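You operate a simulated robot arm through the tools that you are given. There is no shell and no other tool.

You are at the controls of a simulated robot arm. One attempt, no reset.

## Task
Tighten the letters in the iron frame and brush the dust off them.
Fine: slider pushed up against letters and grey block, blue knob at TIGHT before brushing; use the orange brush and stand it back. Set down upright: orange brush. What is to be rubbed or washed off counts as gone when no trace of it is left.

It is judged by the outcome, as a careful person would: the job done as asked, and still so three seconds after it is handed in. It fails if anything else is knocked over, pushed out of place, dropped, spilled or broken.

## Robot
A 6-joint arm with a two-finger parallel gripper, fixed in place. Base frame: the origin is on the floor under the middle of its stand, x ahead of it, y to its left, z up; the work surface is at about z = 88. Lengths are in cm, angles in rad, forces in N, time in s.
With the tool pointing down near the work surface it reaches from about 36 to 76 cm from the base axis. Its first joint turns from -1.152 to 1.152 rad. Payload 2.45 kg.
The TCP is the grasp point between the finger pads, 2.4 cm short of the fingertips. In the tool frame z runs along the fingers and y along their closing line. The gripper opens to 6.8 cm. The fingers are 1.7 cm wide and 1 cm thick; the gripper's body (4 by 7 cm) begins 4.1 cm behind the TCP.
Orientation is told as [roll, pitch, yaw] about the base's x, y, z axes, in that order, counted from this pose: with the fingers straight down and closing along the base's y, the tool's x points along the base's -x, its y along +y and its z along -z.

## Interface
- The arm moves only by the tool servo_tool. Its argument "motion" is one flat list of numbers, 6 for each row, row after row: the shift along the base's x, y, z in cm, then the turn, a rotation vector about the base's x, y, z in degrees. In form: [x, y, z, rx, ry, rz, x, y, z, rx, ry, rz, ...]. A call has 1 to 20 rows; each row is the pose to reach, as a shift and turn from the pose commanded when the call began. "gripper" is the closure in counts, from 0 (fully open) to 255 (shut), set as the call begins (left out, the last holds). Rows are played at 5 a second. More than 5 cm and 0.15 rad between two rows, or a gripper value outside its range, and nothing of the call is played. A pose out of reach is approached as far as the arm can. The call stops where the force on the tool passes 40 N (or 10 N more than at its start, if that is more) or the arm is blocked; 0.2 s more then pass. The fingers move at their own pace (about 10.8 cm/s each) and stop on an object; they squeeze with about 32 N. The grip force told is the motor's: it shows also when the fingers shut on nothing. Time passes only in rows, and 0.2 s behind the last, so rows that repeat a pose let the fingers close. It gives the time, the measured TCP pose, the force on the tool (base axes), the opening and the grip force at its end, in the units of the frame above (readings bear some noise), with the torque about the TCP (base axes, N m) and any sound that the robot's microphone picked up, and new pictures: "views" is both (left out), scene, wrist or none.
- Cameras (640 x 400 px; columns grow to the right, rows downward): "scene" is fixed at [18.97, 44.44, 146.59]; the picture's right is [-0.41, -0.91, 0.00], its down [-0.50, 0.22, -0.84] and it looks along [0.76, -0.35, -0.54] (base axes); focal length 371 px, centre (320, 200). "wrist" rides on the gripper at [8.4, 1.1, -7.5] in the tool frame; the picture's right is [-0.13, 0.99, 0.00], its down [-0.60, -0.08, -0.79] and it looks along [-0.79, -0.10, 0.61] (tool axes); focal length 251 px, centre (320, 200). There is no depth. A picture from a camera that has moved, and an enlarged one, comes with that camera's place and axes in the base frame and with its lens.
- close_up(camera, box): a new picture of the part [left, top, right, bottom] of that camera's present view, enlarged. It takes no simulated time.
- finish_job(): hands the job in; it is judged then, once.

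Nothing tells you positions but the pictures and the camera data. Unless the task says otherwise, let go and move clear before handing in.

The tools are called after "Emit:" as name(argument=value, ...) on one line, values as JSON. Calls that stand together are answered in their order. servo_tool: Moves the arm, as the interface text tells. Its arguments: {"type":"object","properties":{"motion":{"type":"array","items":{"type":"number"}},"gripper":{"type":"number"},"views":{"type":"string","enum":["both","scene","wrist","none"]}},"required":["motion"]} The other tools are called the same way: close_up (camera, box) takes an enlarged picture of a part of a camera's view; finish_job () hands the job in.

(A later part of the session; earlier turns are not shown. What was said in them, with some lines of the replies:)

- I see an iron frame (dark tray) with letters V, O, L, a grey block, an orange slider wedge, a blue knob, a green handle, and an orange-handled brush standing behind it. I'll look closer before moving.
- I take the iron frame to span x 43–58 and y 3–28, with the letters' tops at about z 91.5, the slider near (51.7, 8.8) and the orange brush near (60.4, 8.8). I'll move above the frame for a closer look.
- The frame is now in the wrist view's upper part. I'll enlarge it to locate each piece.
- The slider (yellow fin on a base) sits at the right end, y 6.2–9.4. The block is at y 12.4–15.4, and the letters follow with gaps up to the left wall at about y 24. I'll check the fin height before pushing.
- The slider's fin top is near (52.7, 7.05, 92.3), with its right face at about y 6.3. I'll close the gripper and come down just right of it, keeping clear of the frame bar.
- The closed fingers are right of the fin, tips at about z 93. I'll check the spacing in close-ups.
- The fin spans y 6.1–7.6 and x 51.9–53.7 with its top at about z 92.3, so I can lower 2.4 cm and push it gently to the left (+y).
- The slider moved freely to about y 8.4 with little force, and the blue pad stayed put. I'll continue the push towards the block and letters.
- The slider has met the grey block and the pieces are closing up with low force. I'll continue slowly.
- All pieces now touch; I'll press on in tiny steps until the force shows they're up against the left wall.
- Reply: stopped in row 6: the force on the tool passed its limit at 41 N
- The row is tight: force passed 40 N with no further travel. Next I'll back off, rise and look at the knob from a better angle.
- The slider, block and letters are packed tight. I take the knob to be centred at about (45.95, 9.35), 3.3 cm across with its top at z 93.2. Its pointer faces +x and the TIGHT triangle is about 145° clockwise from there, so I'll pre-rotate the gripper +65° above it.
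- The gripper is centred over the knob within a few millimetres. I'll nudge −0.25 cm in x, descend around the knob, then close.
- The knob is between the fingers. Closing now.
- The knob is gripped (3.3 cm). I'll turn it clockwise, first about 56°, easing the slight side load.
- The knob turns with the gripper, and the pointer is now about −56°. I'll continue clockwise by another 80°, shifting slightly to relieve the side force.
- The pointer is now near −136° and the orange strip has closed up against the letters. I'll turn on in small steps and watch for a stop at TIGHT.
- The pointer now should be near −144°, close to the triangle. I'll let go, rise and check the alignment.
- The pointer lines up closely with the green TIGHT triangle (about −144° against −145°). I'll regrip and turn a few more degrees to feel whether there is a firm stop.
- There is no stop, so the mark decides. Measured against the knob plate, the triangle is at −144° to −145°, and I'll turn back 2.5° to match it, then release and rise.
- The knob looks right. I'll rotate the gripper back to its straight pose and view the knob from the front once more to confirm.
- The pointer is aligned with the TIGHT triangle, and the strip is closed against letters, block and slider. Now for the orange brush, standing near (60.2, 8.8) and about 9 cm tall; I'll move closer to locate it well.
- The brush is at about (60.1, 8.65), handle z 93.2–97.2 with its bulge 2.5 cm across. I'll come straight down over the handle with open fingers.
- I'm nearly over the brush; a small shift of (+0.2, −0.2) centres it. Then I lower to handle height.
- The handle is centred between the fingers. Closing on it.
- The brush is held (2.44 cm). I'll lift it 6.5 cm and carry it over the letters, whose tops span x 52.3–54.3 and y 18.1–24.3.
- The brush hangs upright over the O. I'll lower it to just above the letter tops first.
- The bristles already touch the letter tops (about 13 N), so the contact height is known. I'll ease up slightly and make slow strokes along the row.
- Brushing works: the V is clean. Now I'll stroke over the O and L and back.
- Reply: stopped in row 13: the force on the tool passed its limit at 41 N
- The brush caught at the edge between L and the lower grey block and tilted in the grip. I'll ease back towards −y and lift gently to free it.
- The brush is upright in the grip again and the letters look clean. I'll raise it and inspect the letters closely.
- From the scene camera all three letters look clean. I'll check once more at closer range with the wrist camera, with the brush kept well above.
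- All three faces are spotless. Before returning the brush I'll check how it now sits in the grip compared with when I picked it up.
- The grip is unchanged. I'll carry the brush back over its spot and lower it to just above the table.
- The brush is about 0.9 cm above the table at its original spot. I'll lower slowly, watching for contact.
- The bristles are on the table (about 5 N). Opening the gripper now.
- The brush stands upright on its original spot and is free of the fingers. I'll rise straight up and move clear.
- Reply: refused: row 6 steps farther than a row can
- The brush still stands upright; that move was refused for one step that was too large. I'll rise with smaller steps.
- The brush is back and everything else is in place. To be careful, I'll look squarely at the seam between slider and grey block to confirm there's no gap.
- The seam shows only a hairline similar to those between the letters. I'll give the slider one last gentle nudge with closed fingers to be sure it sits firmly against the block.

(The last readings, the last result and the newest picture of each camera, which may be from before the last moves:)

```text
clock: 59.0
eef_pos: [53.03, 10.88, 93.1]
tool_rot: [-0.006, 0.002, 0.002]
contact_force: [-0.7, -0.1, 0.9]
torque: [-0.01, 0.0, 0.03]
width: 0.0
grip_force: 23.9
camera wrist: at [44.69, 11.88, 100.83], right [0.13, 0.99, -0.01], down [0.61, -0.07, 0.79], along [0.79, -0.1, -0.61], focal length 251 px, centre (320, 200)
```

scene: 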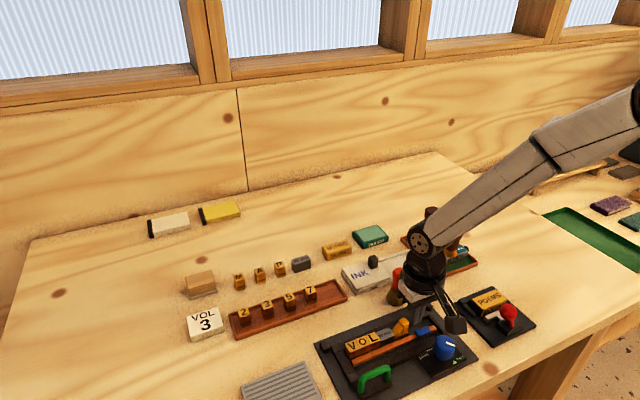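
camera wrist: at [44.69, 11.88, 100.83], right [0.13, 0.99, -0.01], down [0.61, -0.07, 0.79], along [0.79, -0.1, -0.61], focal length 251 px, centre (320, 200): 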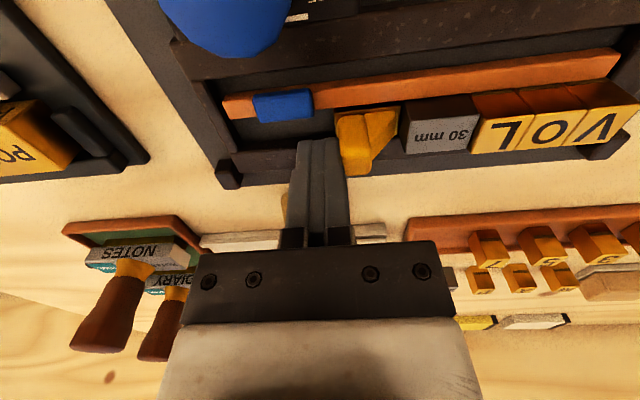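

Emit:
servo_tool(motion=[0, 0.06, 0, 0, 0, 0, 0, 0.06, 0, 0, 0, 0], views="none")

Emit:
servo_tool(motion=[0, 0.06, 0, 0, 0, 0, 0, 0.06, 0, 0, 0, 0], views="wrist")

Emit:
close_up(camera="wrist", box=[290, 70, 490, 195])

```text
clock: 59.6
eef_pos: [52.9, 10.89, 93.13]
tool_rot: [-0.005, 0.004, 0.002]
contact_force: [-0.1, -7.4, 1.9]
torque: [-0.06, 0.03, 0.01]
width: 0.0
grip_force: 23.4
```

```text
clock: 60.2
eef_pos: [52.92, 10.88, 93.21]
tool_rot: [-0.006, 0.003, 0.002]
contact_force: [3.1, -16.2, 0.3]
torque: [-0.2, -0.03, -0.09]
width: 0.05
grip_force: 23.8
camera wrist: at [44.69, 11.92, 100.82], right [0.13, 0.99, -0.01], down [0.61, -0.07, 0.79], along [0.79, -0.11, -0.61], focal length 251 px, centre (320, 200)
```

wrist: 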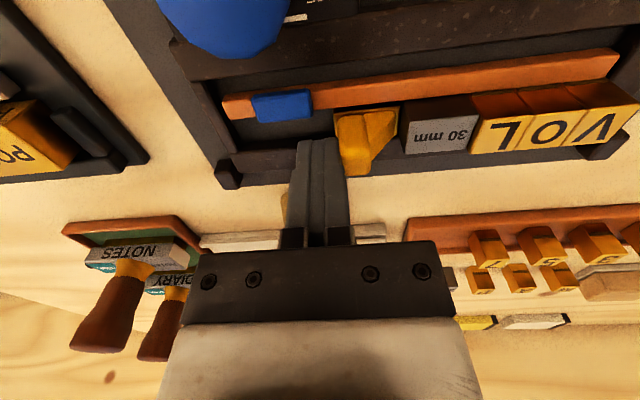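

```text
3.20 times, centred on (390, 132) of wrist
camera zoom: at [44.69, 11.92, 100.82], right [0.13, 0.99, -0.01], down [0.61, -0.07, 0.79], along [0.79, -0.11, -0.61], focal length 805 px, centre (96, 416)
```

zoom: 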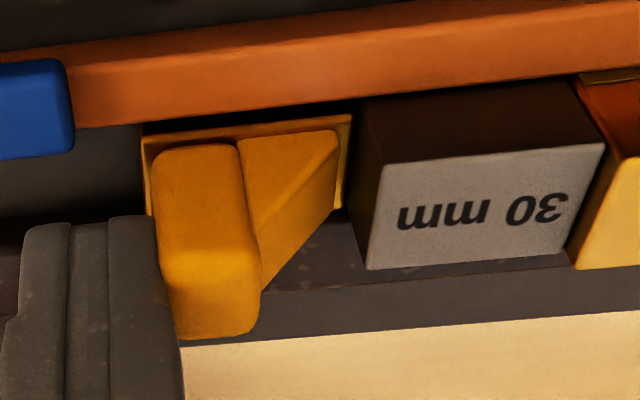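

The slider is firm at exactly the spot where the first push ended (16 N, no movement), so the row is tight. I'll back off, rise and move clear.

Emit:
servo_tool(motion=[0, -0.3, 0, 0, 0, 0, 0, -0.7, 0, 0, 0, 0, 0, -0.7, 2, 0, 0, 0, 0, -0.7, 5, 0, 0, 0, -1, -0.7, 9, 0, 0, 0, -3, -0.7, 13, 0, 0, 0, -5, -0.7, 17, 0, 0, 0, -7, -0.7, 21, 0, 0, 0, -9, -0.7, 24, 0, 0, 0, -9, -0.7, 24, 0, 0, 0], views="both")

Emit:
close_up(camera="scene", box=[330, 240, 490, 340])

Emit:
close_up(camera="scene", box=[320, 290, 480, 390])

```text
clock: 62.4
eef_pos: [43.76, 10.02, 117.47]
tool_rot: [-0.006, 0.003, 0.002]
contact_force: [0.2, -0.6, 0.4]
torque: [-0.01, -0.02, 0.01]
width: 0.02
grip_force: 23.3
camera wrist: at [35.49, 11.2, 124.9], right [0.13, 0.99, -0.01], down [0.61, -0.07, 0.79], along [0.79, -0.1, -0.61], focal length 251 px, centre (320, 200)
```

scene: 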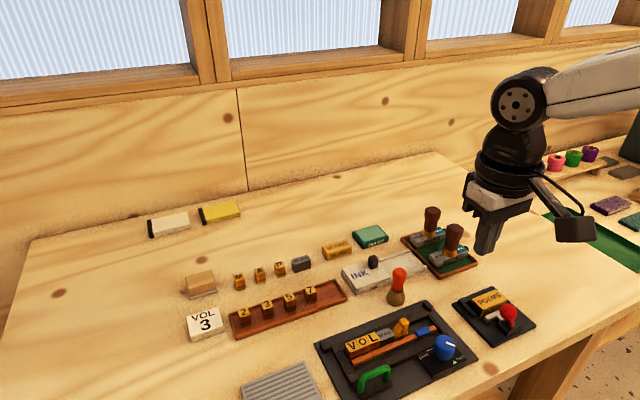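
wrist: 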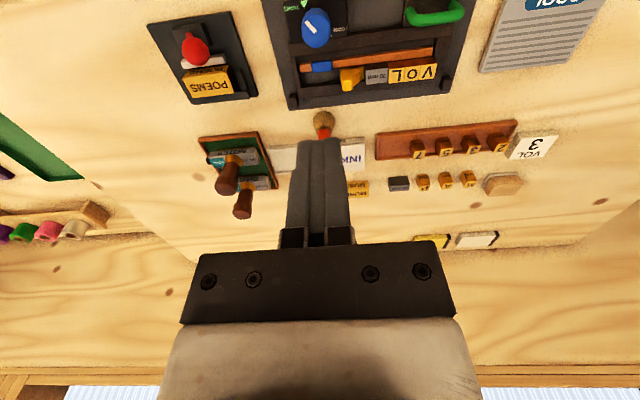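

```text
4.00 times, centred on (410, 290) of scene
camera zoom: at [18.96, 44.44, 146.59], right [-0.41, -0.91, 0.0], down [-0.5, 0.22, -0.84], along [0.76, -0.35, -0.54], focal length 1486 px, centre (-40, -160)
```

zoom: 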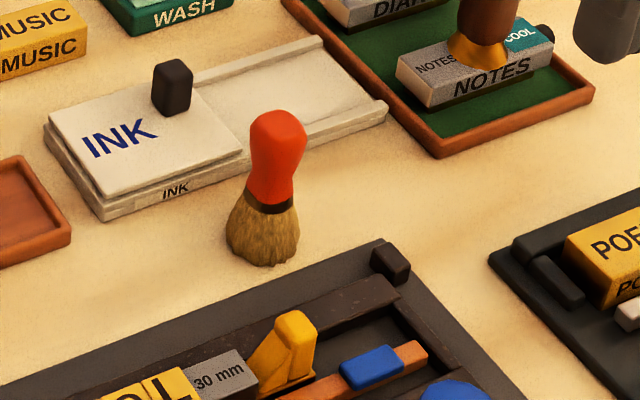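

```text
4.00 times, centred on (400, 340) of scene
camera zoom: at [18.96, 44.44, 146.59], right [-0.41, -0.91, 0.0], down [-0.5, 0.22, -0.84], along [0.76, -0.35, -0.54], focal length 1486 px, centre (0, -360)
```

zoom: 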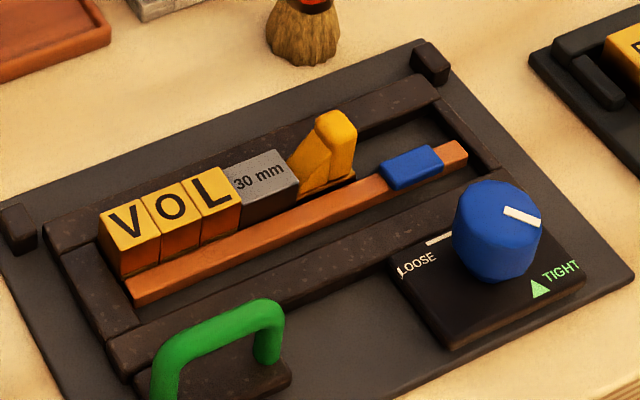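

The letters V, O and L are clean and tight against the block and slider. The knob points at TIGHT, the orange brush stands upright on its original spot, and the arm is clear with nothing else disturbed. I'm handing the job in.

Emit:
finish_job()

```text
The job is handed in.
```

The job is handed in: the letters V, O and L are tightened in the iron frame and brushed clean, with no dust left in the close-ups.

- **Slider:** it is pushed up against the grey block and letters. I pushed it again after brushing and it did not move at about 16 N.
- **Blue knob:** I turned it to TIGHT before brushing. It has no stop, so I lined its pointer up with the green triangle by eye.
- **Brushing:** while I was coming back over the L, the brush caught on its edge next to the grey block and tilted in the grip. I eased it free. The letters stayed in place and the brush came upright again.
- **Orange brush:** it stands upright on the spot I took it from.

I saw nothing else moved or knocked over in the last pictures, and the arm is clear of the work surface.
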